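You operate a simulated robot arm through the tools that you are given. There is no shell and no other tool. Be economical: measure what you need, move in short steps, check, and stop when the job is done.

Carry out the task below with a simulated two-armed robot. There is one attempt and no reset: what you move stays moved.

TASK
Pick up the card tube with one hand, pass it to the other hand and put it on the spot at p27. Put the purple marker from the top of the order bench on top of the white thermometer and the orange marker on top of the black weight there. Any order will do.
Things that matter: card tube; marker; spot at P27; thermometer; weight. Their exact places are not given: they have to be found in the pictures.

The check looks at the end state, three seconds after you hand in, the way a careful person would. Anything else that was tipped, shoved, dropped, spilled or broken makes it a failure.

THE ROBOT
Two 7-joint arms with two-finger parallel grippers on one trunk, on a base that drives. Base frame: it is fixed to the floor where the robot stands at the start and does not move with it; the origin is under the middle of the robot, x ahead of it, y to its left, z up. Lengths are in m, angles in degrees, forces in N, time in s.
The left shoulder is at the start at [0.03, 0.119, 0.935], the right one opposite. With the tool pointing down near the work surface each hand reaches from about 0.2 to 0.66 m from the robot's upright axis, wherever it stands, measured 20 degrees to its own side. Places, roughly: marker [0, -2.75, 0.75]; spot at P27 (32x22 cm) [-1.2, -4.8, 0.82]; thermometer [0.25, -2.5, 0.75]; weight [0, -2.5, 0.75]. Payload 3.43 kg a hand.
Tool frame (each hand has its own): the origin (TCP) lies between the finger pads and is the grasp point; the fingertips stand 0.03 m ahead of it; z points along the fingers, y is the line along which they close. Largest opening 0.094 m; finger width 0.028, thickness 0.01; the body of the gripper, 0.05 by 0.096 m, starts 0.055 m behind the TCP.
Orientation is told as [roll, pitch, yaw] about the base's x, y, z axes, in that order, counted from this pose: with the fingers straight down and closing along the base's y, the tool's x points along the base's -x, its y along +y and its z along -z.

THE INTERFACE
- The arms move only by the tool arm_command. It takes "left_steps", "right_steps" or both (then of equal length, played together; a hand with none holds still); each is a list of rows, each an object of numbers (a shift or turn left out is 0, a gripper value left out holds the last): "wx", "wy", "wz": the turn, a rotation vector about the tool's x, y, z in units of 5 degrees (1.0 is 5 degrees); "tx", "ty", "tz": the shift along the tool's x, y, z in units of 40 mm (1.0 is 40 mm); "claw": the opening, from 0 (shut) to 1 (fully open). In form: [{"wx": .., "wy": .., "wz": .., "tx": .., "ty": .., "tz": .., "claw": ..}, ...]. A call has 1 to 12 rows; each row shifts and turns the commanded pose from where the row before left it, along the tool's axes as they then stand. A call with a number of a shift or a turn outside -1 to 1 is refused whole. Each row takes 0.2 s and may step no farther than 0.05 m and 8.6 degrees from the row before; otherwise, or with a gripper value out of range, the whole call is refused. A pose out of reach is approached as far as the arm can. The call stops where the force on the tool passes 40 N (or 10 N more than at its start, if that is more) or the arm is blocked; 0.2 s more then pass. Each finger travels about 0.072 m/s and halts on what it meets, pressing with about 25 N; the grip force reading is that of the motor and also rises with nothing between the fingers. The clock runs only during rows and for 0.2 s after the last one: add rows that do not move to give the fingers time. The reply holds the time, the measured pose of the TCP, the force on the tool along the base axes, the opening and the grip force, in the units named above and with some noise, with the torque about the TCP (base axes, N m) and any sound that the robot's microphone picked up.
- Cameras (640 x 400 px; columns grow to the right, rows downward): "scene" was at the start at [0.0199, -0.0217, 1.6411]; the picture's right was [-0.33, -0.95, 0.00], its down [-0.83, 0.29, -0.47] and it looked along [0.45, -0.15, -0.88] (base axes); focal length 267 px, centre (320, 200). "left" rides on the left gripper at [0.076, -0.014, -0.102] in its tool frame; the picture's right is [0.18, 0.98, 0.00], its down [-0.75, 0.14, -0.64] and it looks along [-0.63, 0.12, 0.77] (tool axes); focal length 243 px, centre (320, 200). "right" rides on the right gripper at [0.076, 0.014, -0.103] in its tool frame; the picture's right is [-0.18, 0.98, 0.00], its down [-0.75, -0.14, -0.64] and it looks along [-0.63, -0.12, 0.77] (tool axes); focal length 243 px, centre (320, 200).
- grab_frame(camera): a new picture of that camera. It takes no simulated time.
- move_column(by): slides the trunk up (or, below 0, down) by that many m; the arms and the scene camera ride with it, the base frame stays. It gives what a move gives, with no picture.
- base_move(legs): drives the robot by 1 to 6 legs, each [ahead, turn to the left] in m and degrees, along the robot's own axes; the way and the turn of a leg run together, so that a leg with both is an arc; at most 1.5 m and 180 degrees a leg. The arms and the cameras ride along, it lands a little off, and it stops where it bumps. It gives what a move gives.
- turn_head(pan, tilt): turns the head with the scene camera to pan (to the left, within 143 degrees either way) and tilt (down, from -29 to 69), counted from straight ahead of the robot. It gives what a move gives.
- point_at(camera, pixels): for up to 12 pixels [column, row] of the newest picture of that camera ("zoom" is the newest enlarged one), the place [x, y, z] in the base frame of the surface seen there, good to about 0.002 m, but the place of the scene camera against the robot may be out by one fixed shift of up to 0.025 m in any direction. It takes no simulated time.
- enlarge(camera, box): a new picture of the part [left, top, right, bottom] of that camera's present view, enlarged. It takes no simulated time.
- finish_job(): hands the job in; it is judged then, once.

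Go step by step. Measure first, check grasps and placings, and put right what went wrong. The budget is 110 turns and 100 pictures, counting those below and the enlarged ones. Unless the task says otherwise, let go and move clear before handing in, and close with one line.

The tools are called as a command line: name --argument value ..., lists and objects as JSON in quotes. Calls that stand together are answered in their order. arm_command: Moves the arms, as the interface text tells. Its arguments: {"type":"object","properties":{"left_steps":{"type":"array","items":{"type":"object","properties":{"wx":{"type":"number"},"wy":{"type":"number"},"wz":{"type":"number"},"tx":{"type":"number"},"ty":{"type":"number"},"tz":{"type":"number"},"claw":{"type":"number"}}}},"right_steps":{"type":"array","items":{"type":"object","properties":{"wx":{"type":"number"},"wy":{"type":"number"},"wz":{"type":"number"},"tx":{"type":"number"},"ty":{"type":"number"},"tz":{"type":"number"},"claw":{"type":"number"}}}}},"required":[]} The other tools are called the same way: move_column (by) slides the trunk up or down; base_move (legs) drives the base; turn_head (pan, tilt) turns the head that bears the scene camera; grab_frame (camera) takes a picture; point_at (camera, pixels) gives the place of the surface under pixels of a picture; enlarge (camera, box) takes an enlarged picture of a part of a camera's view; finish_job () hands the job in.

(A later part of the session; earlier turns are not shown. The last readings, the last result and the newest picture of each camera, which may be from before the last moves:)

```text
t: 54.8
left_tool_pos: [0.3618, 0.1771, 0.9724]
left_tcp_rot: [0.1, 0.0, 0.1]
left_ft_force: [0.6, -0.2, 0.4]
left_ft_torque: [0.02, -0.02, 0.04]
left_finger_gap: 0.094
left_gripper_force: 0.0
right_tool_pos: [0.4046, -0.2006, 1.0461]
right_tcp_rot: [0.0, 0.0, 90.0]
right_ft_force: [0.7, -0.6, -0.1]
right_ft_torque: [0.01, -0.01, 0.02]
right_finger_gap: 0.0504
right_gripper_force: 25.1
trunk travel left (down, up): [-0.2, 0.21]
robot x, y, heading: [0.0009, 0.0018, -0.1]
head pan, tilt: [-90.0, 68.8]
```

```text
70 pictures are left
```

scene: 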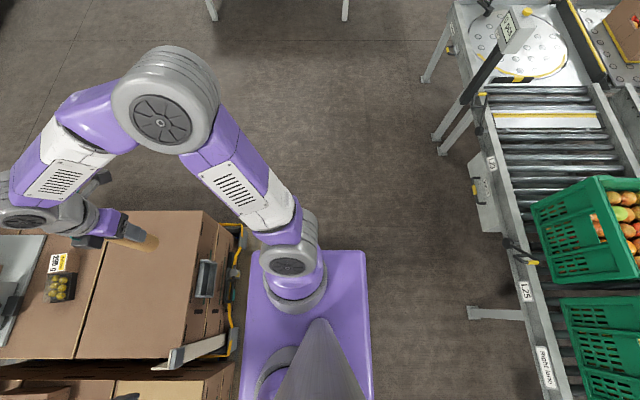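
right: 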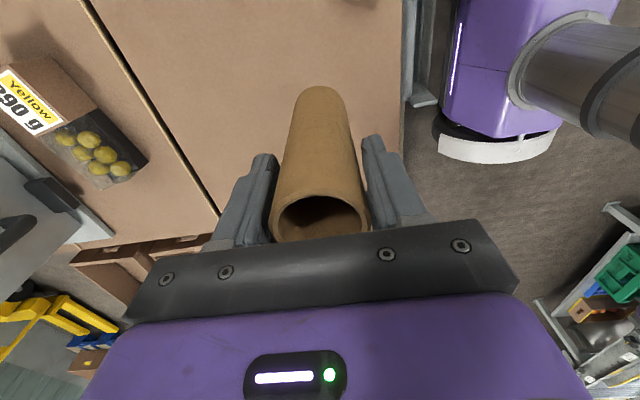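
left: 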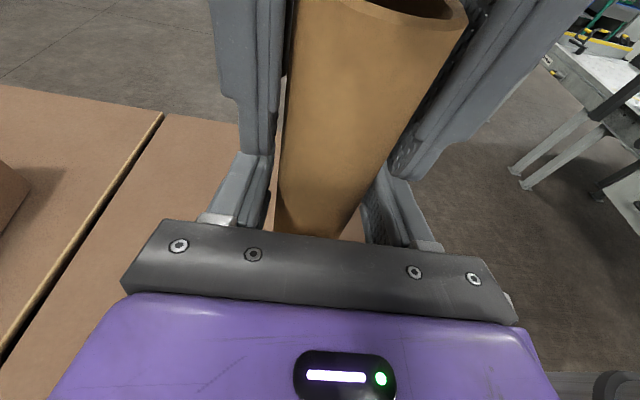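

point_at --camera "scene" --pixels '[[249, 254], [364, 254], [369, 380], [243, 380], [155, 60], [135, 100], [240, 225], [500, 240], [505, 320], [230, 330]]'

```text
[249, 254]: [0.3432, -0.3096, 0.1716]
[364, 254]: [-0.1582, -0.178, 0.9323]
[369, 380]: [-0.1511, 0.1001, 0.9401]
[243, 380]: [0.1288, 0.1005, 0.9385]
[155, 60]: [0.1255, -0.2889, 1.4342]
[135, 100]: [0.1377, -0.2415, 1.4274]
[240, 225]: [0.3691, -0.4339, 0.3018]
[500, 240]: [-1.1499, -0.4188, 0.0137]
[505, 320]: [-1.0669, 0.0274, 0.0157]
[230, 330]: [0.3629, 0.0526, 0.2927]
```

My upper body is narrow and the elbows are high, so 0.41 m of clearance each side is enough. I'll back off, turn to -y, drive to (-0.2, -1.3) and turn into the gap.

base_move --legs '[[-0.2, 0], [0, -90], [1.3, 0], [0, -26.3]]'

turn_head --pan 0 --tilt 25

grab_frame --camera "scene"

```text
t: 67.6
left_tool_pos: [-0.117, -1.7034, 0.9715]
left_tcp_rot: [0.0, 0.0, -112.9]
left_ft_force: [0.3, -0.1, 0.2]
left_ft_torque: [0.03, -0.04, 0.01]
left_finger_gap: 0.0938
left_gripper_force: 0.1
right_tool_pos: [-0.4799, -1.5955, 1.0456]
right_tcp_rot: [0.1, 0.1, -22.9]
right_ft_force: [-0.5, 0.2, -0.9]
right_ft_torque: [-0.06, 0.01, 0.01]
right_finger_gap: 0.0505
right_gripper_force: 25.0
trunk travel left (down, up): [-0.2, 0.21]
robot x, y, heading: [-0.1378, -1.2998, -112.9]
head pan, tilt: [-90.0, 68.8]
```

```text
t: 69.3
left_tool_pos: [-0.1168, -1.7034, 0.9704]
left_tcp_rot: [0.0, 0.0, -112.9]
left_ft_force: [0.3, -0.1, 0.2]
left_ft_torque: [-0.01, 0.02, -0.02]
left_finger_gap: 0.0939
left_gripper_force: 0.1
right_tool_pos: [-0.4788, -1.5955, 1.0449]
right_tcp_rot: [0.1, -0.1, -22.9]
right_ft_force: [1.2, 0.6, -1.5]
right_ft_torque: [0.01, -0.01, -0.02]
right_finger_gap: 0.0505
right_gripper_force: 25.7
trunk travel left (down, up): [-0.2, 0.21]
robot x, y, heading: [-0.1407, -1.3013, -112.9]
head pan, tilt: [0.0, 25.0]
```

```text
69 pictures are left
```

scene: 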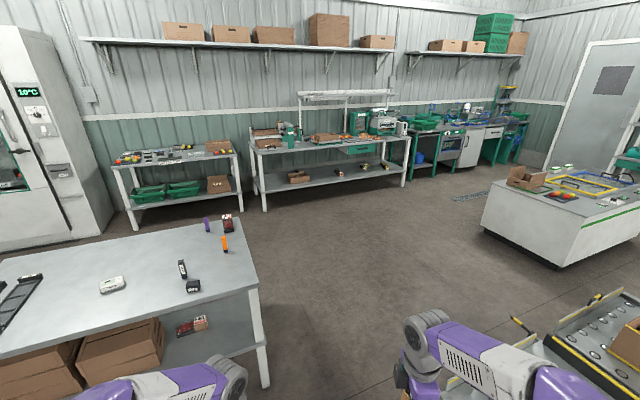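

I'm at (-0.14, -1.30), heading -113°, and the gap ahead is open. I'll drive through it to about (-1.2, -3.7) facing -y.

base_move --legs '[[0, -7], [1.2, 0], [0, 12], [1.35, 0], [0, 18]]'

turn_head --pan 0 --tilt 40

grab_frame --camera "scene"

```text
t: 84.2
left_tool_pos: [-0.9811, -4.0107, 0.973]
left_tcp_rot: [-0.1, 0.0, -90.3]
left_ft_force: [-0.5, 0.0, -0.5]
left_ft_torque: [-0.01, 0.02, 0.02]
left_finger_gap: 0.0942
left_gripper_force: 0.0
right_tool_pos: [-1.3581, -4.0521, 1.0465]
right_tcp_rot: [-0.1, 0.0, -0.2]
right_ft_force: [0.1, 0.1, -0.8]
right_ft_torque: [0.02, 0.01, -0.01]
right_finger_gap: 0.0507
right_gripper_force: 25.5
trunk travel left (down, up): [-0.2, 0.21]
robot x, y, heading: [-1.159, -3.6501, -90.4]
head pan, tilt: [0.0, 25.0]
```

```text
t: 84.9
left_tool_pos: [-0.981, -4.0117, 0.9725]
left_tcp_rot: [0.0, 0.1, -90.2]
left_ft_force: [0.6, 0.2, 0.0]
left_ft_torque: [0.02, 0.03, -0.02]
left_finger_gap: 0.094
left_gripper_force: 0.0
right_tool_pos: [-1.3579, -4.0529, 1.0461]
right_tcp_rot: [0.0, 0.0, -0.2]
right_ft_force: [-0.9, -0.4, -0.5]
right_ft_torque: [0.01, -0.05, -0.01]
right_finger_gap: 0.0507
right_gripper_force: 25.2
trunk travel left (down, up): [-0.2, 0.21]
robot x, y, heading: [-1.1586, -3.6498, -90.3]
head pan, tilt: [0.0, 40.0]
```

```text
68 pictures are left
```

scene: 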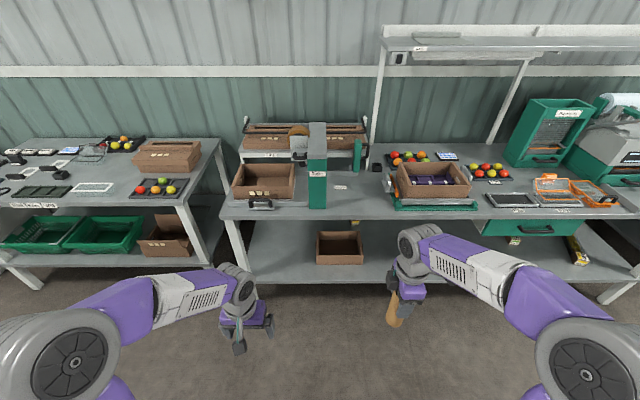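

I'm in front of the packing bench, with a small label at (340,187). I'll enlarge it to find the P27 spot.

enlarge --camera "scene" --box '[310, 145, 406, 210]'

point_at --camera "scene" --pixels '[[340, 187], [375, 165], [360, 205], [360, 218], [360, 170], [328, 205], [390, 205], [395, 180]]'

```text
6.15 times, centred on (358, 178) of scene
```

zoom: 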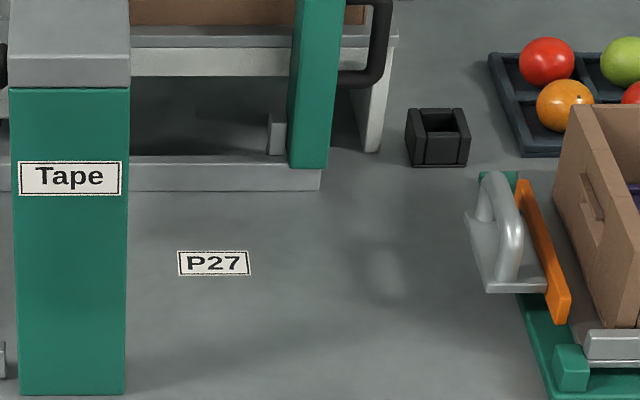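

```text
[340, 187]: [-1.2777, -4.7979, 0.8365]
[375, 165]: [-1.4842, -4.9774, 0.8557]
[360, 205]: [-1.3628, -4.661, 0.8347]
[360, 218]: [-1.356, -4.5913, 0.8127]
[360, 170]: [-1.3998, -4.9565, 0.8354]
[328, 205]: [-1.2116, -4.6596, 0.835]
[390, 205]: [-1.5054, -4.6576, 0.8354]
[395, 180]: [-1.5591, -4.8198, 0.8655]
```

The P27 label reads at about (-1.28, -4.80), with free surface from the tape machine (x about -1.21) to the scale (x about -1.53). I'll raise the hands and drive 0.5 m closer.

arm_command --left_steps '[{"tz": -1}, {"tz": -1}, {"tz": -1}, {"tz": -1}]' --right_steps '[{"tz": -1}, {"tz": -0.5}, {}, {}]'

base_move --legs '[[0.5, 0]]'

turn_head --pan -8 --tilt 55

grab_frame --camera "scene"

grab_frame --camera "right"

```text
t: 85.9
left_tool_pos: [-0.9801, -4.0126, 1.1335]
left_tcp_rot: [0.0, 0.0, -90.2]
left_ft_force: [-0.2, 0.3, 0.5]
left_ft_torque: [-0.01, 0.01, -0.04]
left_finger_gap: 0.0939
left_gripper_force: 0.0
right_tool_pos: [-1.3606, -4.0523, 1.1041]
right_tcp_rot: [0.1, 0.0, -0.2]
right_ft_force: [-1.4, 0.2, -0.6]
right_ft_torque: [-0.03, -0.03, 0.04]
right_finger_gap: 0.0508
right_gripper_force: 25.2
trunk travel left (down, up): [-0.2, 0.21]
robot x, y, heading: [-1.1596, -3.6485, -90.4]
head pan, tilt: [0.0, 40.0]
```

```text
t: 88.8
left_tool_pos: [-0.9859, -4.5068, 1.1332]
left_tcp_rot: [0.0, 0.0, -90.4]
left_ft_force: [-0.2, 0.3, 0.3]
left_ft_torque: [0.0, -0.03, 0.0]
left_finger_gap: 0.0938
left_gripper_force: 0.0
right_tool_pos: [-1.3656, -4.5453, 1.1045]
right_tcp_rot: [-0.1, 0.0, -0.5]
right_ft_force: [0.4, -0.5, -0.5]
right_ft_torque: [0.01, -0.03, 0.02]
right_finger_gap: 0.0507
right_gripper_force: 24.3
trunk travel left (down, up): [-0.2, 0.21]
robot x, y, heading: [-1.1598, -4.1424, -90.4]
head pan, tilt: [0.0, 40.0]
```

```text
t: 89.6
left_tool_pos: [-0.9847, -4.5062, 1.1336]
left_tcp_rot: [0.0, 0.0, -90.5]
left_ft_force: [-0.2, 0.4, -0.8]
left_ft_torque: [-0.01, 0.01, 0.0]
left_finger_gap: 0.094
left_gripper_force: 0.0
right_tool_pos: [-1.3649, -4.5431, 1.1043]
right_tcp_rot: [0.0, 0.0, -0.6]
right_ft_force: [-0.2, 0.4, -0.9]
right_ft_torque: [0.0, 0.0, -0.04]
right_finger_gap: 0.0507
right_gripper_force: 25.0
trunk travel left (down, up): [-0.2, 0.21]
robot x, y, heading: [-1.1616, -4.1429, -90.3]
head pan, tilt: [-8.0, 55.0]
```

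```text
66 pictures are left
```

scene: 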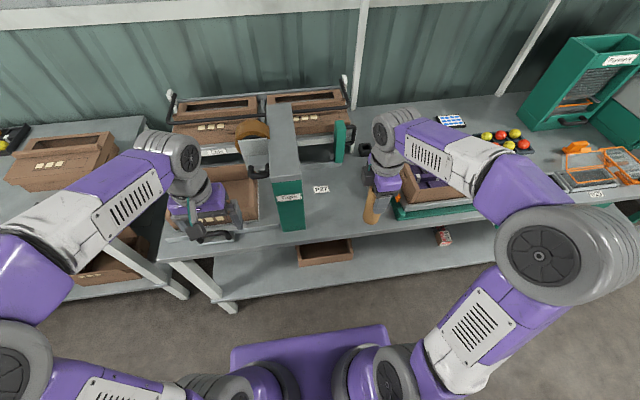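

```text
65 pictures are left
```

right: 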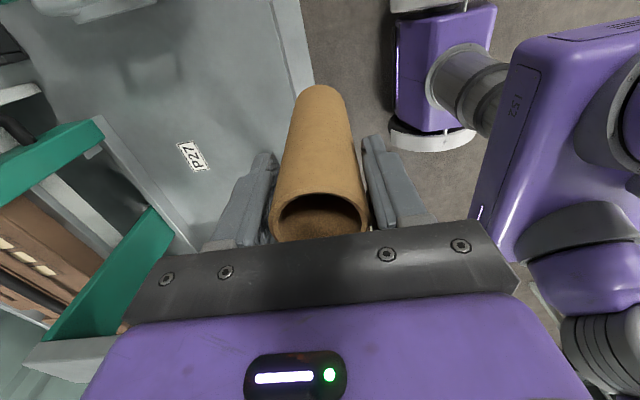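

The right camera now shows the P27 label at (190,157). I'll measure it with the accurate wrist camera, plus the boundaries around it.

point_at --camera "right" --pixels '[[190, 157], [178, 145], [208, 165], [120, 160], [160, 190], [175, 60], [110, 15], [285, 30], [240, 100], [130, 60], [60, 100], [95, 155]]'

enlarge --camera "right" --box '[20, 0, 320, 200]'

```text
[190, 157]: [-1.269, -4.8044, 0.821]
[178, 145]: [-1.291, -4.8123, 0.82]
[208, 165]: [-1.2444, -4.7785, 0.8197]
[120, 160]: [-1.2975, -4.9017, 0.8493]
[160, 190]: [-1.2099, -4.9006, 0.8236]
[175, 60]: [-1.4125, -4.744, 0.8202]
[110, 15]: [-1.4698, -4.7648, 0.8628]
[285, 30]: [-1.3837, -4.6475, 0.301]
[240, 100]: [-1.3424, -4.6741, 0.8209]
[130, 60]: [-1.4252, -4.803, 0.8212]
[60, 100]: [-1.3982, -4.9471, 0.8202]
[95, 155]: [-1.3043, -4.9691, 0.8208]
```

```text
2.00 times, centred on (170, 100) of right
```

zoom: 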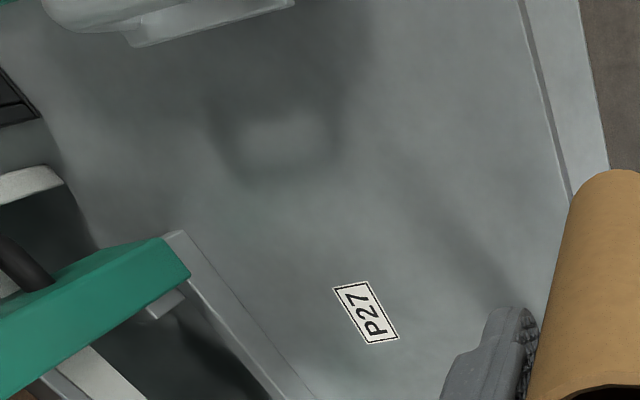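

The label is at (-1.268, -4.80) on the bench top at z 0.821. The free area runs from y -4.88 to -4.63, so I'll aim for (-1.33, -4.765), first edging 0.05 m closer for reach.

base_move --legs '[[0.05, 0]]'

arm_command --right_steps '[{"ty": -0.85, "tx": -0.17}, {"ty": -0.85, "tx": -0.17}, {"ty": -0.85, "tx": -0.17}, {"ty": -0.85, "tx": -0.17}, {"ty": -0.85, "tx": -0.17}, {"tz": 0.8}, {"tz": 0.8}, {"tz": 0.8}, {}]'

grab_frame --camera "right"

grab_frame --camera "scene"

```text
t: 90.5
left_tool_pos: [-0.9858, -4.5574, 1.1334]
left_tcp_rot: [-0.1, 0.0, -90.4]
left_ft_force: [-0.1, -0.7, -0.3]
left_ft_torque: [0.04, 0.02, -0.02]
left_finger_gap: 0.094
left_gripper_force: 0.1
right_tool_pos: [-1.3658, -4.5947, 1.1031]
right_tcp_rot: [0.0, 0.1, -0.5]
right_ft_force: [1.2, -0.3, -1.0]
right_ft_torque: [0.02, -0.02, 0.03]
right_finger_gap: 0.0504
right_gripper_force: 24.7
trunk travel left (down, up): [-0.2, 0.21]
robot x, y, heading: [-1.1615, -4.1926, -90.7]
head pan, tilt: [-8.0, 55.0]
```

```text
t: 92.5
left_tool_pos: [-0.9853, -4.5556, 1.1335]
left_tcp_rot: [0.0, 0.0, -90.6]
left_ft_force: [-0.4, 0.4, 0.5]
left_ft_torque: [0.0, 0.01, 0.01]
left_finger_gap: 0.0939
left_gripper_force: 0.1
right_tool_pos: [-1.332, -4.7655, 1.0084]
right_tcp_rot: [0.0, -0.1, -0.5]
right_ft_force: [0.0, 0.0, -0.1]
right_ft_torque: [0.0, 0.02, 0.0]
right_finger_gap: 0.0506
right_gripper_force: 24.5
trunk travel left (down, up): [-0.2, 0.21]
robot x, y, heading: [-1.1588, -4.1906, -90.7]
head pan, tilt: [-8.0, 55.0]
```

```text
63 pictures are left
```

right: 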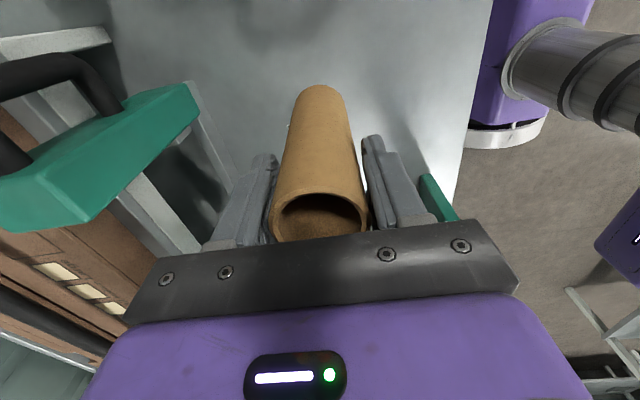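

```text
62 pictures are left
```

scene: 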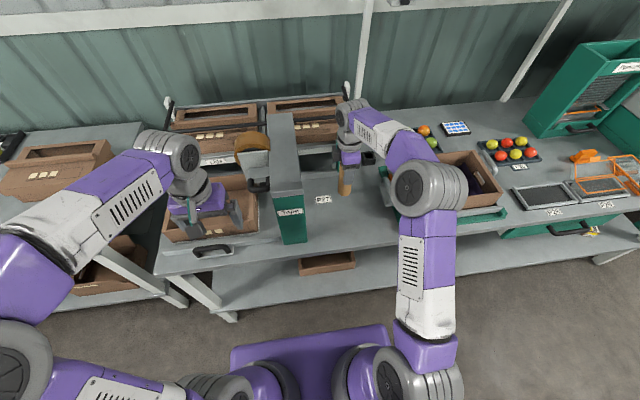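

The path is clear and the hand is at (-1.332, -4.7655). I'll lower gently to contact near z 0.928.

arm_command --right_steps '[{"tz": 0.8}, {"tz": 0.8}, {"tz": 0.2}, {"tz": 0.12}, {"tz": 0.1}, {}]'

```text
t: 93.9
left_tool_pos: [-0.9851, -4.5554, 1.1331]
left_tcp_rot: [0.0, -0.1, -90.4]
left_ft_force: [0.0, -0.3, 0.4]
left_ft_torque: [0.0, 0.0, 0.0]
left_finger_gap: 0.0938
left_gripper_force: 0.1
right_tool_pos: [-1.3325, -4.765, 0.927]
right_tcp_rot: [0.0, 0.0, -0.5]
right_ft_force: [0.6, -0.1, -0.2]
right_ft_torque: [0.0, 0.02, 0.02]
right_finger_gap: 0.0506
right_gripper_force: 25.1
trunk travel left (down, up): [-0.2, 0.21]
robot x, y, heading: [-1.1609, -4.1938, -90.4]
head pan, tilt: [-8.0, 55.0]
```

No contact yet, so I'll go down in millimetre steps.

arm_command --right_steps '[{"tz": 0.05}, {"tz": 0.05}, {"tz": 0.03}, {}]'

```text
t: 94.9
left_tool_pos: [-0.9853, -4.5544, 1.1325]
left_tcp_rot: [0.1, -0.1, -90.4]
left_ft_force: [-0.5, 0.3, -0.6]
left_ft_torque: [-0.02, 0.02, 0.01]
left_finger_gap: 0.094
left_gripper_force: 0.0
right_tool_pos: [-1.3326, -4.7641, 0.9265]
right_tcp_rot: [-0.2, 0.0, -0.4]
right_ft_force: [-1.3, 0.6, 26.7]
right_ft_torque: [0.66, -0.04, 0.08]
right_finger_gap: 0.0509
right_gripper_force: 25.1
trunk travel left (down, up): [-0.2, 0.21]
robot x, y, heading: [-1.1576, -4.1896, -90.4]
head pan, tilt: [-8.0, 55.0]
```

Contact at 27 N. I'll ease off slightly, open and rise straight up.

arm_command --right_steps '[{"tz": -0.07}, {"claw": 0.5}, {"claw": 0.9}, {}, {}, {"tz": -0.5}, {"tz": -1}, {"tz": -1}, {"tz": -1}, {"tz": -1}]'

grab_frame --camera "right"

```text
t: 97.1
left_tool_pos: [-0.9855, -4.5553, 1.1333]
left_tcp_rot: [0.0, -0.1, -90.5]
left_ft_force: [0.6, 0.5, -0.7]
left_ft_torque: [0.01, 0.01, 0.04]
left_finger_gap: 0.0939
left_gripper_force: 0.1
right_tool_pos: [-1.3347, -4.7632, 1.1045]
right_tcp_rot: [0.0, 0.0, -0.4]
right_ft_force: [-0.3, 0.3, -0.1]
right_ft_torque: [0.01, -0.03, 0.03]
right_finger_gap: 0.0845
right_gripper_force: 0.1
trunk travel left (down, up): [-0.2, 0.21]
robot x, y, heading: [-1.164, -4.1904, -90.8]
head pan, tilt: [-8.0, 55.0]
```

```text
61 pictures are left
```

right: 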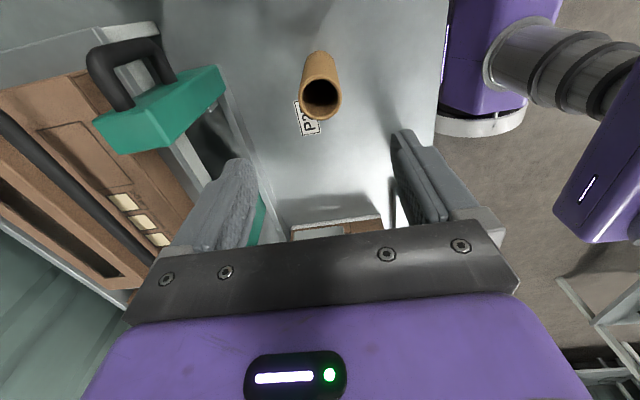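

The tube stands at P27 beside the label. I'll retract and straighten the right hand, then drive round to the -x end of the order bench.

arm_command --right_steps '[{"ty": 0.95}, {"ty": 0.95}, {"ty": 0.95}, {"ty": 0.95}, {"ty": 0.95}, {"wz": 1}, {"wz": 1}, {"wz": 1}, {"wz": 1}, {"wz": 1}, {"wz": 1}, {"wz": 1}]'

arm_command --right_steps '[{"wz": 1}, {"wz": 1}, {"wz": 1}, {"wz": 1}, {"wz": 1}, {"wz": 1}, {"wz": 1}, {"wz": 1}, {"wz": 1}, {"wz": 1}, {"wz": 1}]'

base_move --legs '[[-0.6, 0], [0, 158], [1.07, 0]]'

turn_head --pan -50 --tilt 40

grab_frame --camera "scene"

```text
t: 99.7
left_tool_pos: [-0.9854, -4.557, 1.1335]
left_tcp_rot: [0.1, 0.0, -90.5]
left_ft_force: [0.1, 0.3, -0.1]
left_ft_torque: [0.02, -0.01, 0.03]
left_finger_gap: 0.0942
left_gripper_force: 0.0
right_tool_pos: [-1.3311, -4.5745, 1.1062]
right_tcp_rot: [0.1, 0.0, -35.6]
right_ft_force: [-0.2, 0.1, 0.9]
right_ft_torque: [0.0, 0.0, -0.02]
right_finger_gap: 0.0849
right_gripper_force: 0.1
trunk travel left (down, up): [-0.2, 0.21]
robot x, y, heading: [-1.1625, -4.1922, -90.3]
head pan, tilt: [-8.0, 55.0]
```

```text
t: 102.1
left_tool_pos: [-0.9853, -4.556, 1.1325]
left_tcp_rot: [-0.1, 0.0, -90.5]
left_ft_force: [0.4, 0.3, -0.9]
left_ft_torque: [0.03, 0.0, 0.02]
left_finger_gap: 0.0941
left_gripper_force: 0.1
right_tool_pos: [-1.3322, -4.574, 1.1062]
right_tcp_rot: [-0.1, -0.1, -90.6]
right_ft_force: [-0.1, 0.6, -0.4]
right_ft_torque: [0.0, 0.01, 0.01]
right_finger_gap: 0.0845
right_gripper_force: 0.0
trunk travel left (down, up): [-0.2, 0.21]
robot x, y, heading: [-1.1588, -4.1925, -90.6]
head pan, tilt: [-8.0, 55.0]
```

```text
t: 117.2
left_tool_pos: [-0.8357, -2.1784, 1.133]
left_tcp_rot: [0.0, 0.0, 69.4]
left_ft_force: [1.1, 0.2, -0.3]
left_ft_torque: [-0.01, 0.01, 0.03]
left_finger_gap: 0.0941
left_gripper_force: 0.1
right_tool_pos: [-0.5044, -2.2786, 1.1047]
right_tcp_rot: [0.0, -0.1, 69.4]
right_ft_force: [0.4, -0.1, -0.5]
right_ft_torque: [-0.03, -0.01, 0.01]
right_finger_gap: 0.0847
right_gripper_force: 0.1
trunk travel left (down, up): [-0.2, 0.21]
robot x, y, heading: [-0.7964, -2.5759, 69.5]
head pan, tilt: [-8.0, 55.0]
```

```text
t: 118.3
left_tool_pos: [-0.8364, -2.1775, 1.1322]
left_tcp_rot: [0.0, 0.0, 69.4]
left_ft_force: [0.0, 0.0, 1.3]
left_ft_torque: [-0.02, 0.0, 0.04]
left_finger_gap: 0.0938
left_gripper_force: 0.1
right_tool_pos: [-0.5052, -2.28, 1.1047]
right_tcp_rot: [0.0, 0.0, 69.4]
right_ft_force: [-0.2, -1.0, -0.1]
right_ft_torque: [0.0, 0.02, 0.02]
right_finger_gap: 0.0845
right_gripper_force: 0.0
trunk travel left (down, up): [-0.2, 0.21]
robot x, y, heading: [-0.7975, -2.5805, 69.4]
head pan, tilt: [-50.0, 40.0]
```

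```text
60 pictures are left
```

scene: 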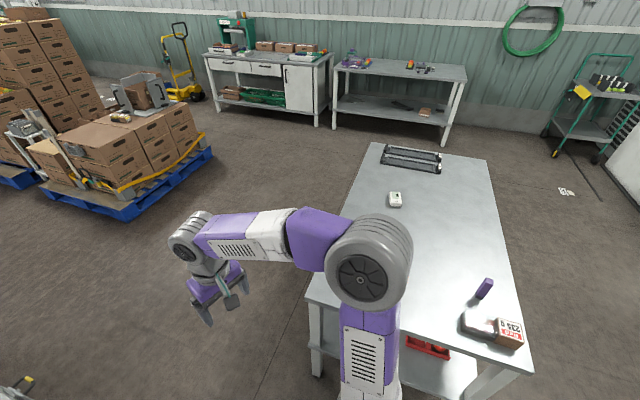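

Now I'll turn to face +x at the bench end and look down at the items.

base_move --legs '[[0, -69.4]]'

turn_head --pan 0 --tilt 45

grab_frame --camera "scene"

grab_frame --camera "right"

grab_frame --camera "left"

```text
t: 121.7
left_tool_pos: [-0.4355, -2.3991, 1.1345]
left_tcp_rot: [0.0, -0.1, 0.3]
left_ft_force: [0.0, 0.1, 0.4]
left_ft_torque: [-0.01, 0.03, 0.0]
left_finger_gap: 0.0943
left_gripper_force: 0.1
right_tool_pos: [-0.4122, -2.7454, 1.1052]
right_tcp_rot: [0.0, -0.1, 0.4]
right_ft_force: [0.5, -0.1, 0.0]
right_ft_torque: [-0.03, 0.02, -0.02]
right_finger_gap: 0.0847
right_gripper_force: 0.2
trunk travel left (down, up): [-0.2, 0.21]
robot x, y, heading: [-0.7984, -2.5793, 0.2]
head pan, tilt: [-50.0, 40.0]
```

```text
t: 122.9
left_tool_pos: [-0.4356, -2.3987, 1.1331]
left_tcp_rot: [0.0, 0.1, 0.5]
left_ft_force: [0.1, 0.3, 0.1]
left_ft_torque: [-0.02, -0.01, -0.02]
left_finger_gap: 0.0941
left_gripper_force: 0.1
right_tool_pos: [-0.4118, -2.7448, 1.106]
right_tcp_rot: [0.0, 0.1, 0.4]
right_ft_force: [-0.5, -0.6, -0.6]
right_ft_torque: [0.01, 0.03, 0.02]
right_finger_gap: 0.0847
right_gripper_force: 0.1
trunk travel left (down, up): [-0.2, 0.21]
robot x, y, heading: [-0.7961, -2.5768, 0.8]
head pan, tilt: [0.0, 45.0]
```

```text
59 pictures are left
```

scene: 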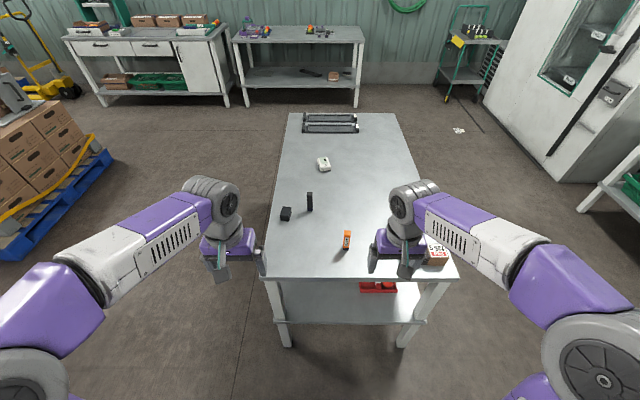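

```text
58 pictures are left
```

right: 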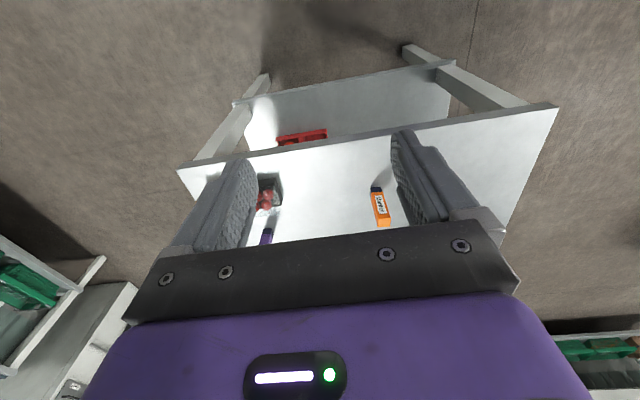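

```text
57 pictures are left
```

left: 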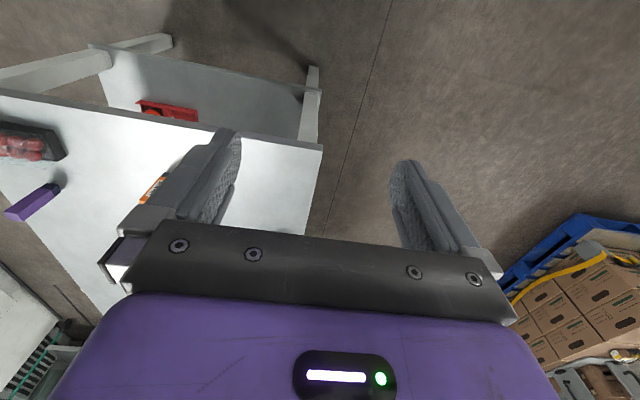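

Both markers are square-section uprights. I'll enlarge and measure them from the wrist cameras.

enlarge --camera "right" --box '[200, 140, 440, 260]'

point_at --camera "right" --pixels '[[376, 190], [378, 224], [391, 222], [384, 218], [371, 187], [266, 234], [262, 242], [271, 230], [268, 195], [275, 205], [320, 180]]'

point_at --camera "left" --pixels '[[13, 213], [8, 208], [20, 218], [35, 200], [50, 190], [148, 200], [165, 178]]'

enlarge --camera "scene" --box '[260, 140, 480, 280]'

point_at --camera "zoom" --pixels '[[75, 210], [75, 200], [145, 150], [145, 175], [185, 70], [250, 265], [250, 300]]'

```text
2.67 times, centred on (320, 200) of right
```

zoom: 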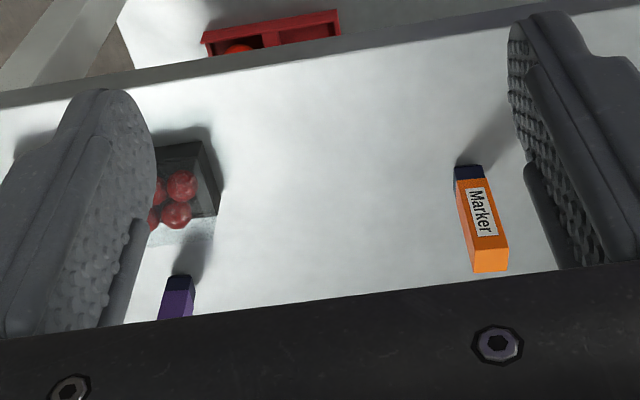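

```text
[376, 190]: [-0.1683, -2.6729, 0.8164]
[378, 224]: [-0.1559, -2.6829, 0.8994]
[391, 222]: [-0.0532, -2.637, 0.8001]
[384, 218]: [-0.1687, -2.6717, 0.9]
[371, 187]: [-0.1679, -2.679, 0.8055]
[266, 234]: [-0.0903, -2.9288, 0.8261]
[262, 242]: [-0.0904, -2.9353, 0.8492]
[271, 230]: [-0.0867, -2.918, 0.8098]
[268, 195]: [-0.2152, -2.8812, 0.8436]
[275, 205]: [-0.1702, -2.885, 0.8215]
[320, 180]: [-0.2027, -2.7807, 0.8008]
```

```text
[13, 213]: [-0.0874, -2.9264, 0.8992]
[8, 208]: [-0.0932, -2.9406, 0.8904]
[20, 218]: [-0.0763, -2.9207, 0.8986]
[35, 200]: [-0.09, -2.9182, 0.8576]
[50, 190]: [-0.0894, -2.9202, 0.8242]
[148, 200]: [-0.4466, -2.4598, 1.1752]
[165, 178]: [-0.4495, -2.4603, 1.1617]
```

```text
2.86 times, centred on (370, 210) of scene
```

zoom: 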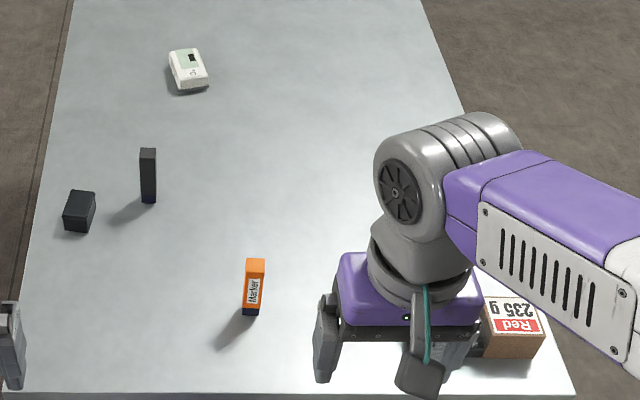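

```text
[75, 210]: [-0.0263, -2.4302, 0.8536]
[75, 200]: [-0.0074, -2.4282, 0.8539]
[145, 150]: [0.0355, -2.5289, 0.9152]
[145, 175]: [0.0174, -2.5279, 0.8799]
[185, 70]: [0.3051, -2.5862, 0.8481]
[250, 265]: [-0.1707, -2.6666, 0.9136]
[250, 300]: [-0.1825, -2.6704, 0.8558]
```

The markers are about 2 cm square and 10 cm tall (0.80–0.90): orange near (-0.158, -2.675), purple near (-0.083, -2.928). I'll drive 0.17 m closer.

base_move --legs '[[0.17, 0]]'

grab_frame --camera "left"

grab_frame --camera "right"

```text
t: 124.4
left_tool_pos: [-0.2665, -2.3945, 1.1322]
left_tcp_rot: [0.0, 0.0, 0.7]
left_ft_force: [-0.2, 0.2, 0.3]
left_ft_torque: [-0.04, 0.03, -0.05]
left_finger_gap: 0.0939
left_gripper_force: 0.0
right_tool_pos: [-0.2401, -2.7401, 1.1062]
right_tcp_rot: [0.1, 0.0, 0.7]
right_ft_force: [0.3, 0.5, 0.0]
right_ft_torque: [0.02, 0.02, -0.03]
right_finger_gap: 0.0845
right_gripper_force: 0.1
trunk travel left (down, up): [-0.2, 0.21]
robot x, y, heading: [-0.6266, -2.5758, 0.5]
head pan, tilt: [0.0, 45.0]
```

```text
54 pictures are left
```

left: 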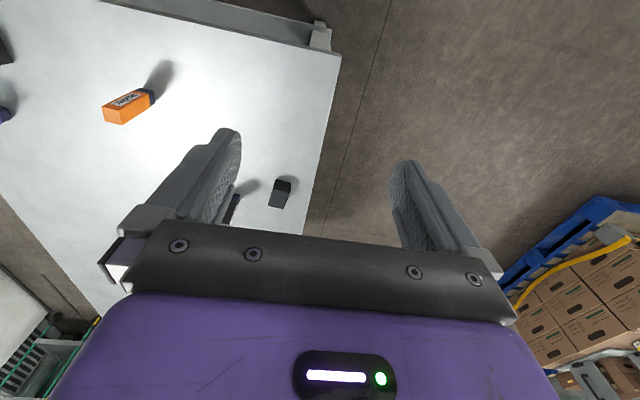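

```text
53 pictures are left
```

right: 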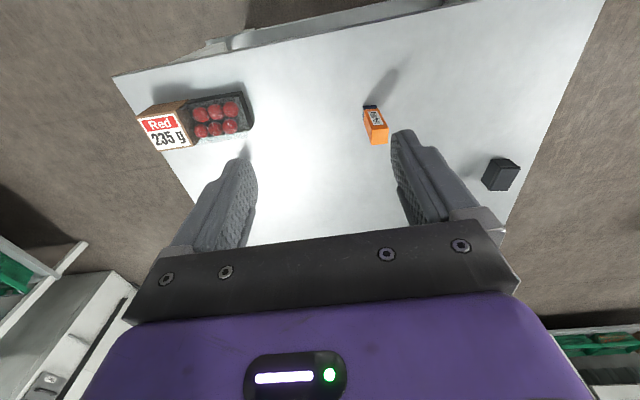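

Next the right hand goes toward purple and the left toward orange, staying high; then I'll measure again.

arm_command --right_steps '[{"tx": -0.3, "ty": -0.95, "claw": 1}, {"tx": -0.3, "ty": -0.95}, {"tx": -0.3, "ty": -0.95}, {"tx": -0.3, "ty": -0.95}, {"tx": -0.3, "ty": -0.95}, {"tx": -0.5}, {"tx": -0.5}]' --left_steps '[{"tx": 0}, {"ty": -0.8}, {"ty": -0.8}, {"ty": -0.8}, {"ty": -0.8}, {"ty": -0.8}, {"ty": -0.8}]'

grab_frame --camera "left"

grab_frame --camera "right"

```text
t: 126.0
left_tool_pos: [-0.2641, -2.5887, 1.1332]
left_tcp_rot: [0.0, 0.0, 0.7]
left_ft_force: [0.1, -0.5, 0.3]
left_ft_torque: [-0.01, 0.02, -0.02]
left_finger_gap: 0.094
left_gripper_force: 0.0
right_tool_pos: [-0.1382, -2.932, 1.1046]
right_tcp_rot: [-0.1, 0.0, 0.7]
right_ft_force: [0.0, 0.9, -0.2]
right_ft_torque: [0.03, 0.04, -0.02]
right_finger_gap: 0.0939
right_gripper_force: 0.1
trunk travel left (down, up): [-0.2, 0.21]
robot x, y, heading: [-0.628, -2.5799, 0.8]
head pan, tilt: [0.0, 45.0]
```

```text
52 pictures are left
```

left: 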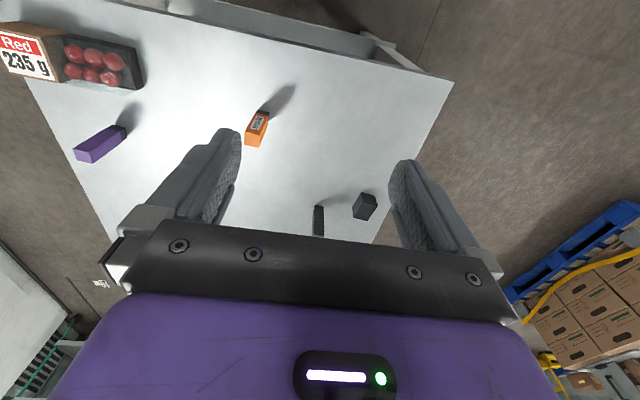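

```text
51 pictures are left
```

right: 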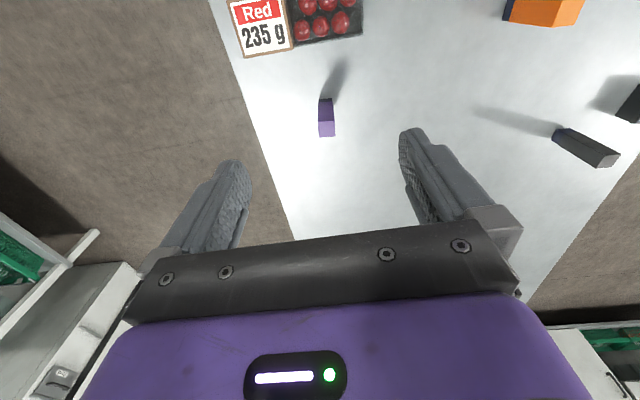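

Both markers are in clear view. I'll measure their top faces, and the weight and black marker, with the wrist cameras.

point_at --camera "right" --pixels '[[327, 129], [320, 123], [334, 123], [320, 135], [334, 135], [326, 112], [635, 100], [600, 158], [586, 150]]'

point_at --camera "left" --pixels '[[254, 141], [248, 135], [263, 137], [247, 146], [260, 147], [358, 206], [372, 208], [362, 218], [370, 196], [354, 214], [372, 218], [318, 210]]'

enlarge --camera "left" --box '[240, 100, 400, 240]'

enlarge --camera "right" --box '[280, 80, 380, 150]'

```text
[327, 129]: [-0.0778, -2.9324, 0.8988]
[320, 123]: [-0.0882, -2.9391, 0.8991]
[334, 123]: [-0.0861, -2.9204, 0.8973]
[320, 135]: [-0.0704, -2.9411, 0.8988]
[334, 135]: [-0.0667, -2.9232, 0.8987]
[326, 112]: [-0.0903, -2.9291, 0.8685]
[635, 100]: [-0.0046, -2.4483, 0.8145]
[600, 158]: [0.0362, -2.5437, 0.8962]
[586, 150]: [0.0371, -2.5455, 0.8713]
```

```text
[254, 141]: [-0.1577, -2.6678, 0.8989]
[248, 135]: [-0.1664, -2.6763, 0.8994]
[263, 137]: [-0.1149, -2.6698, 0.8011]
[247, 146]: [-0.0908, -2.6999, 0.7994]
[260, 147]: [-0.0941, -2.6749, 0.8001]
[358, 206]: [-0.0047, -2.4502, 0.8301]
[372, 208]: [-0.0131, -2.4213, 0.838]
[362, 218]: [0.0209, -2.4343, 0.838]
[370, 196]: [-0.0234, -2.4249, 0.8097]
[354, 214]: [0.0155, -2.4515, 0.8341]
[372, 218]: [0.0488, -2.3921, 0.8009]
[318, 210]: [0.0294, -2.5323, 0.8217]
```

```text
2.86 times, centred on (320, 170) of left
```

zoom: 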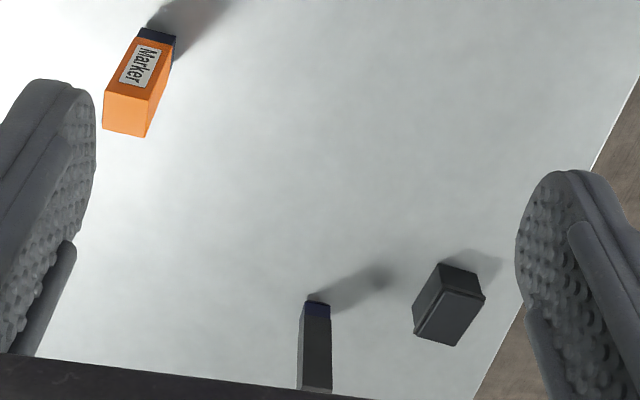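

```text
5.71 times, centred on (330, 115) of right
```

zoom: 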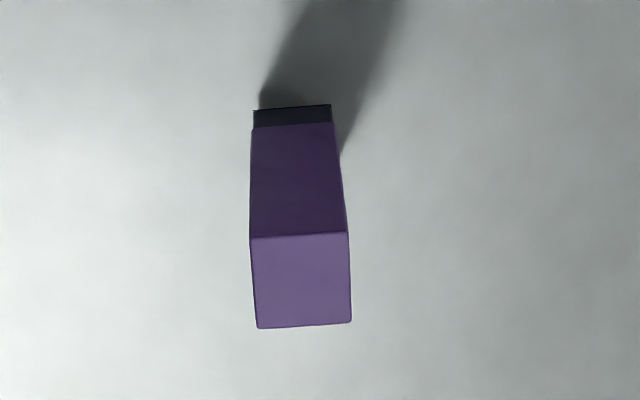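

Purple's top centre is (-0.0785, -2.931, 0.899), turned about -7°. I'll pick it with the right hand, and move the left over orange for a closer look.

arm_command --right_steps '[{"tx": -0.75}, {"tx": -0.74}, {"wz": 0.7}, {"wz": 0.7}, {"tz": 0.95}, {"tz": 0.95}, {"tz": 0.95}, {"tz": 0.95}, {"tz": 0.95}, {}]' --left_steps '[{"ty": -0.7}, {"ty": -0.7}, {"ty": -0.6}, {"tx": -0.6}, {"tx": -0.6}, {}, {}, {}, {}, {}]'

grab_frame --camera "right"

grab_frame --camera "left"

```text
t: 128.2
left_tool_pos: [-0.2176, -2.6689, 1.1337]
left_tcp_rot: [0.0, 0.1, 0.6]
left_ft_force: [-0.4, 0.0, -1.1]
left_ft_torque: [-0.03, -0.02, -0.05]
left_finger_gap: 0.0941
left_gripper_force: 0.1
right_tool_pos: [-0.0785, -2.9274, 0.9125]
right_tcp_rot: [-0.1, 0.0, -6.2]
right_ft_force: [-0.8, 0.7, 0.3]
right_ft_torque: [0.03, 0.0, -0.02]
right_finger_gap: 0.0939
right_gripper_force: 0.1
trunk travel left (down, up): [-0.2, 0.21]
robot x, y, heading: [-0.6271, -2.5767, 0.9]
head pan, tilt: [0.0, 45.0]
```

```text
48 pictures are left
```

right: 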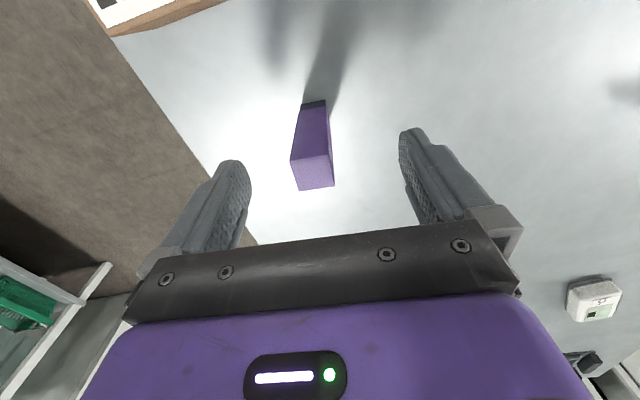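

```text
47 pictures are left
```

left: 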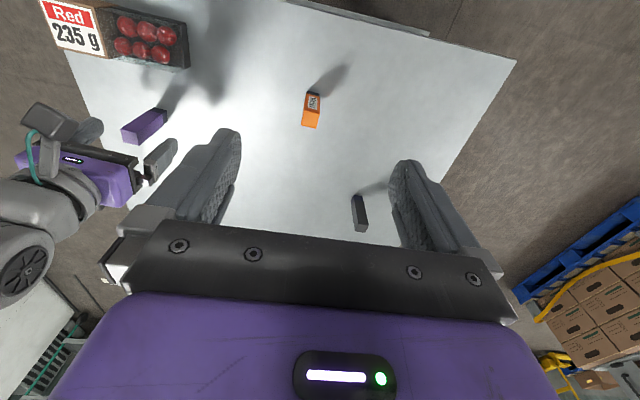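

I'll re-measure purple's top from close up, and orange's as well.

point_at --camera "right" --pixels '[[313, 172], [293, 163], [328, 156], [299, 188], [332, 185]]'

enlarge --camera "left" --box '[280, 75, 360, 145]'

point_at --camera "left" --pixels '[[311, 118], [306, 113], [317, 114], [305, 122], [315, 125]]'

```text
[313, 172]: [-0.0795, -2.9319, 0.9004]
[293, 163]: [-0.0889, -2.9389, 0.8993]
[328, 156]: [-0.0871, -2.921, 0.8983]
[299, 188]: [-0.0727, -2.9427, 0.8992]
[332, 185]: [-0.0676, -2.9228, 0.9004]
```

```text
5.71 times, centred on (320, 110) of left
```

zoom: 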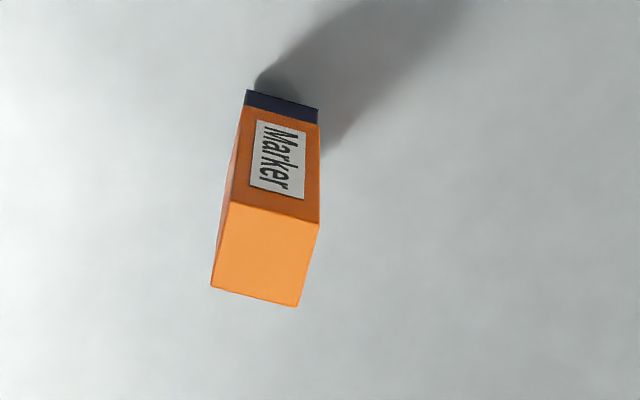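

```text
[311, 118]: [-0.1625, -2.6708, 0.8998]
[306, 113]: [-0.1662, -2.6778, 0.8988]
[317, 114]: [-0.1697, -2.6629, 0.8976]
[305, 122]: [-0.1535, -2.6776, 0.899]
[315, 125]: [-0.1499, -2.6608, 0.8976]
```

Purple's centre is (-0.0795, -2.9315) and orange's is (-0.159, -2.670). I'll grasp purple with the right hand and bring the left just above orange in the same go.

arm_command --right_steps '[{"ty": -0.1, "tx": 0.02}, {"tz": 0.6}, {"tz": 0.5}, {}, {"claw": 0}, {}, {}, {}, {}, {}]' --left_steps '[{"tx": -0.73}, {"tx": -0.735, "ty": -0.03}, {"tz": 0.9}, {"tz": 0.9}, {"tz": 0.9}, {"tz": 0.9}, {"tz": 0.9}, {"tz": 0.9}, {}, {}]'

grab_frame --camera "right"

grab_frame --camera "left"

```text
t: 130.4
left_tool_pos: [-0.1592, -2.6664, 0.9157]
left_tcp_rot: [0.0, 0.0, 0.7]
left_ft_force: [0.1, -0.5, -0.7]
left_ft_torque: [-0.01, -0.01, 0.01]
left_finger_gap: 0.0938
left_gripper_force: 0.0
right_tool_pos: [-0.0831, -2.9317, 0.87]
right_tcp_rot: [0.0, 0.0, -6.3]
right_ft_force: [0.7, 0.0, -0.4]
right_ft_torque: [0.03, 0.02, 0.0]
right_finger_gap: 0.0253
right_gripper_force: 25.7
trunk travel left (down, up): [-0.2, 0.21]
robot x, y, heading: [-0.6298, -2.5796, 1.1]
head pan, tilt: [0.0, 45.0]
```

```text
45 pictures are left
```

right: 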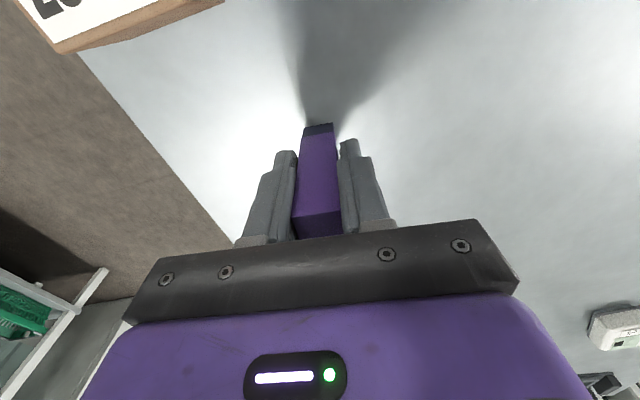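

```text
44 pictures are left
```

left: 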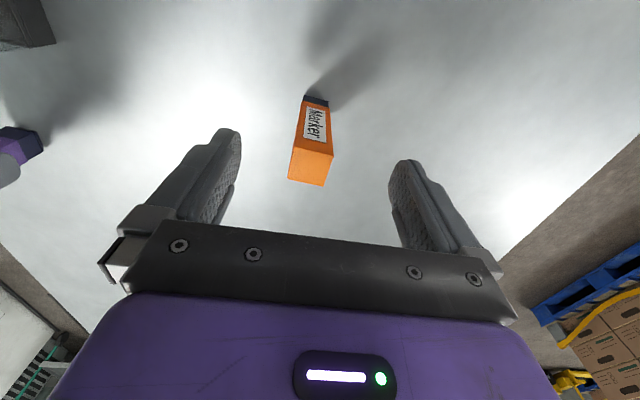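

Purple is gripped (25.7 N, gap 0.025). I'll re-measure orange's top and take a new picture for the weight while lifting purple 0.2 m.

point_at --camera "left" --pixels '[[312, 167], [294, 151], [332, 157], [290, 178], [323, 184]]'

arm_command --right_steps '[{"tz": -0.9}, {"tz": -0.9}, {"tz": -0.9}, {"tz": -0.9}, {"tz": -0.9}, {"tz": -0.9}]'

```text
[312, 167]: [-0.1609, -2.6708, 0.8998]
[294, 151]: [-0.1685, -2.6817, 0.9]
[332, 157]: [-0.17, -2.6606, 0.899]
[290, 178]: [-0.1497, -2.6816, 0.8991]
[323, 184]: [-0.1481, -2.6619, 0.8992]
```

```text
t: 131.8
left_tool_pos: [-0.1594, -2.6648, 0.9159]
left_tcp_rot: [-0.1, 0.0, 0.7]
left_ft_force: [-0.2, 0.5, 0.9]
left_ft_torque: [0.0, -0.02, -0.02]
left_finger_gap: 0.0941
left_gripper_force: 0.0
right_tool_pos: [-0.0833, -2.9319, 1.0884]
right_tcp_rot: [0.0, 0.0, -6.2]
right_ft_force: [-0.8, 0.5, 0.4]
right_ft_torque: [0.02, -0.04, -0.02]
right_finger_gap: 0.0254
right_gripper_force: 24.8
trunk travel left (down, up): [-0.2, 0.21]
robot x, y, heading: [-0.6288, -2.5751, 0.6]
head pan, tilt: [0.0, 45.0]
```

Orange's centre is (-0.159, -2.671) and aligned. I'll shift -5 mm in y, go down, grip and lift.

arm_command --left_steps '[{"ty": -0.13}, {"tz": 0.6}, {"tz": 0.55}, {}, {"claw": 0}, {}, {}, {}, {}, {}]'

arm_command --left_steps '[{"tz": -0.9}, {"tz": -0.9}, {"tz": -0.9}, {"tz": -0.9}, {"tz": -0.9}, {"ty": 0.8}, {"ty": 0.8}, {"ty": 0.8}, {"ty": 0.8}, {"tx": -0.5}]'

grab_frame --camera "left"

```text
t: 134.0
left_tool_pos: [-0.1582, -2.6721, 0.8713]
left_tcp_rot: [0.0, -0.1, 0.7]
left_ft_force: [-0.4, -0.9, 0.6]
left_ft_torque: [0.03, -0.01, 0.01]
left_finger_gap: 0.0256
left_gripper_force: 25.3
right_tool_pos: [-0.0821, -2.9322, 1.0885]
right_tcp_rot: [0.1, 0.0, -6.4]
right_ft_force: [0.2, -0.8, 0.5]
right_ft_torque: [-0.01, -0.04, 0.02]
right_finger_gap: 0.0254
right_gripper_force: 24.7
trunk travel left (down, up): [-0.2, 0.21]
robot x, y, heading: [-0.6308, -2.5746, 0.5]
head pan, tilt: [0.0, 45.0]
```

```text
t: 136.2
left_tool_pos: [-0.1392, -2.5428, 1.0509]
left_tcp_rot: [0.0, 0.0, 0.7]
left_ft_force: [0.7, -0.3, -0.4]
left_ft_torque: [0.01, 0.01, 0.04]
left_finger_gap: 0.0255
left_gripper_force: 25.0
right_tool_pos: [-0.0821, -2.933, 1.0885]
right_tcp_rot: [0.0, 0.1, -6.3]
right_ft_force: [0.2, 0.6, -1.2]
right_ft_torque: [0.02, -0.01, -0.01]
right_finger_gap: 0.0253
right_gripper_force: 24.7
trunk travel left (down, up): [-0.2, 0.21]
robot x, y, heading: [-0.629, -2.5777, 0.9]
head pan, tilt: [0.0, 45.0]
```

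```text
43 pictures are left
```

left: 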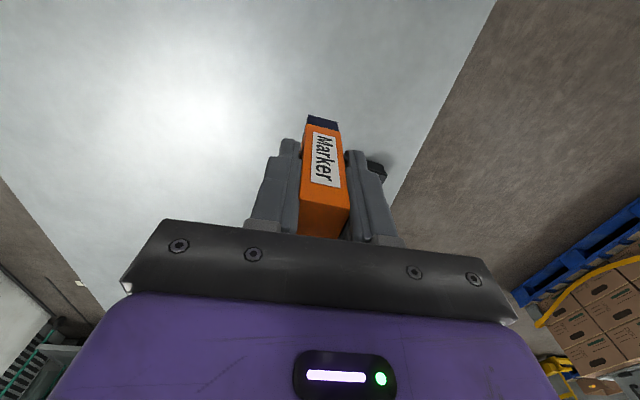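

Orange is held. I'll move the left hand in line with the weight (y about -2.43), still back in x, to view and measure it.

arm_command --left_steps '[{"ty": 0.9, "tx": 0.3}, {"ty": 0.9, "tx": 0.3}, {"ty": 0.9, "tx": 0.3}]'

enlarge --camera "left" --box '[180, 50, 440, 230]'

enlarge --camera "scene" --box '[240, 150, 400, 260]'

```text
t: 137.0
left_tool_pos: [-0.1769, -2.4336, 1.0529]
left_tcp_rot: [0.0, 0.0, 0.7]
left_ft_force: [-0.2, -0.1, -0.2]
left_ft_torque: [0.01, -0.04, 0.01]
left_finger_gap: 0.0256
left_gripper_force: 25.0
right_tool_pos: [-0.0838, -2.9324, 1.0892]
right_tcp_rot: [0.0, -0.1, -6.3]
right_ft_force: [0.2, 0.9, 0.6]
right_ft_torque: [-0.08, -0.01, -0.06]
right_finger_gap: 0.0252
right_gripper_force: 25.1
trunk travel left (down, up): [-0.2, 0.21]
robot x, y, heading: [-0.6299, -2.5824, 0.7]
head pan, tilt: [0.0, 45.0]
```

```text
2.22 times, centred on (310, 140) of left
```

zoom: 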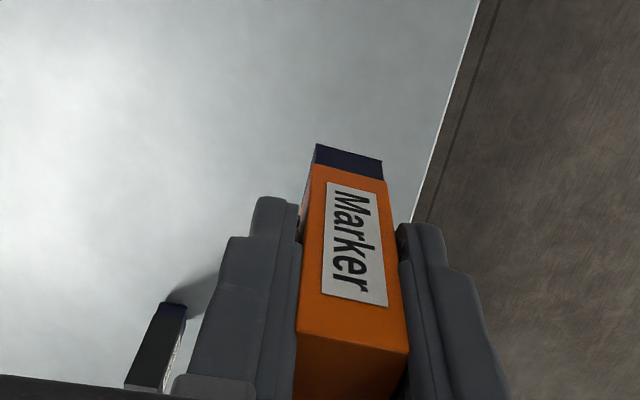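

```text
3.64 times, centred on (320, 205) of scene
```

zoom: 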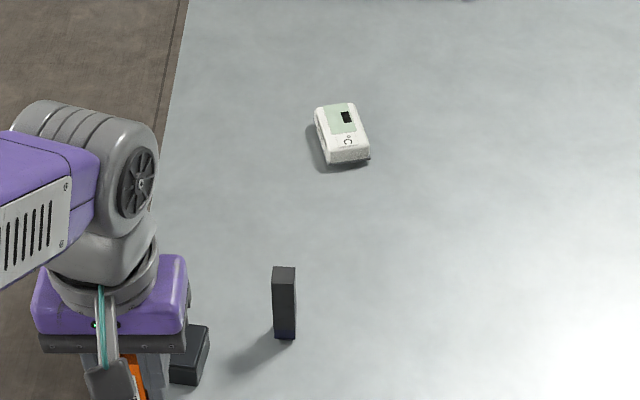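

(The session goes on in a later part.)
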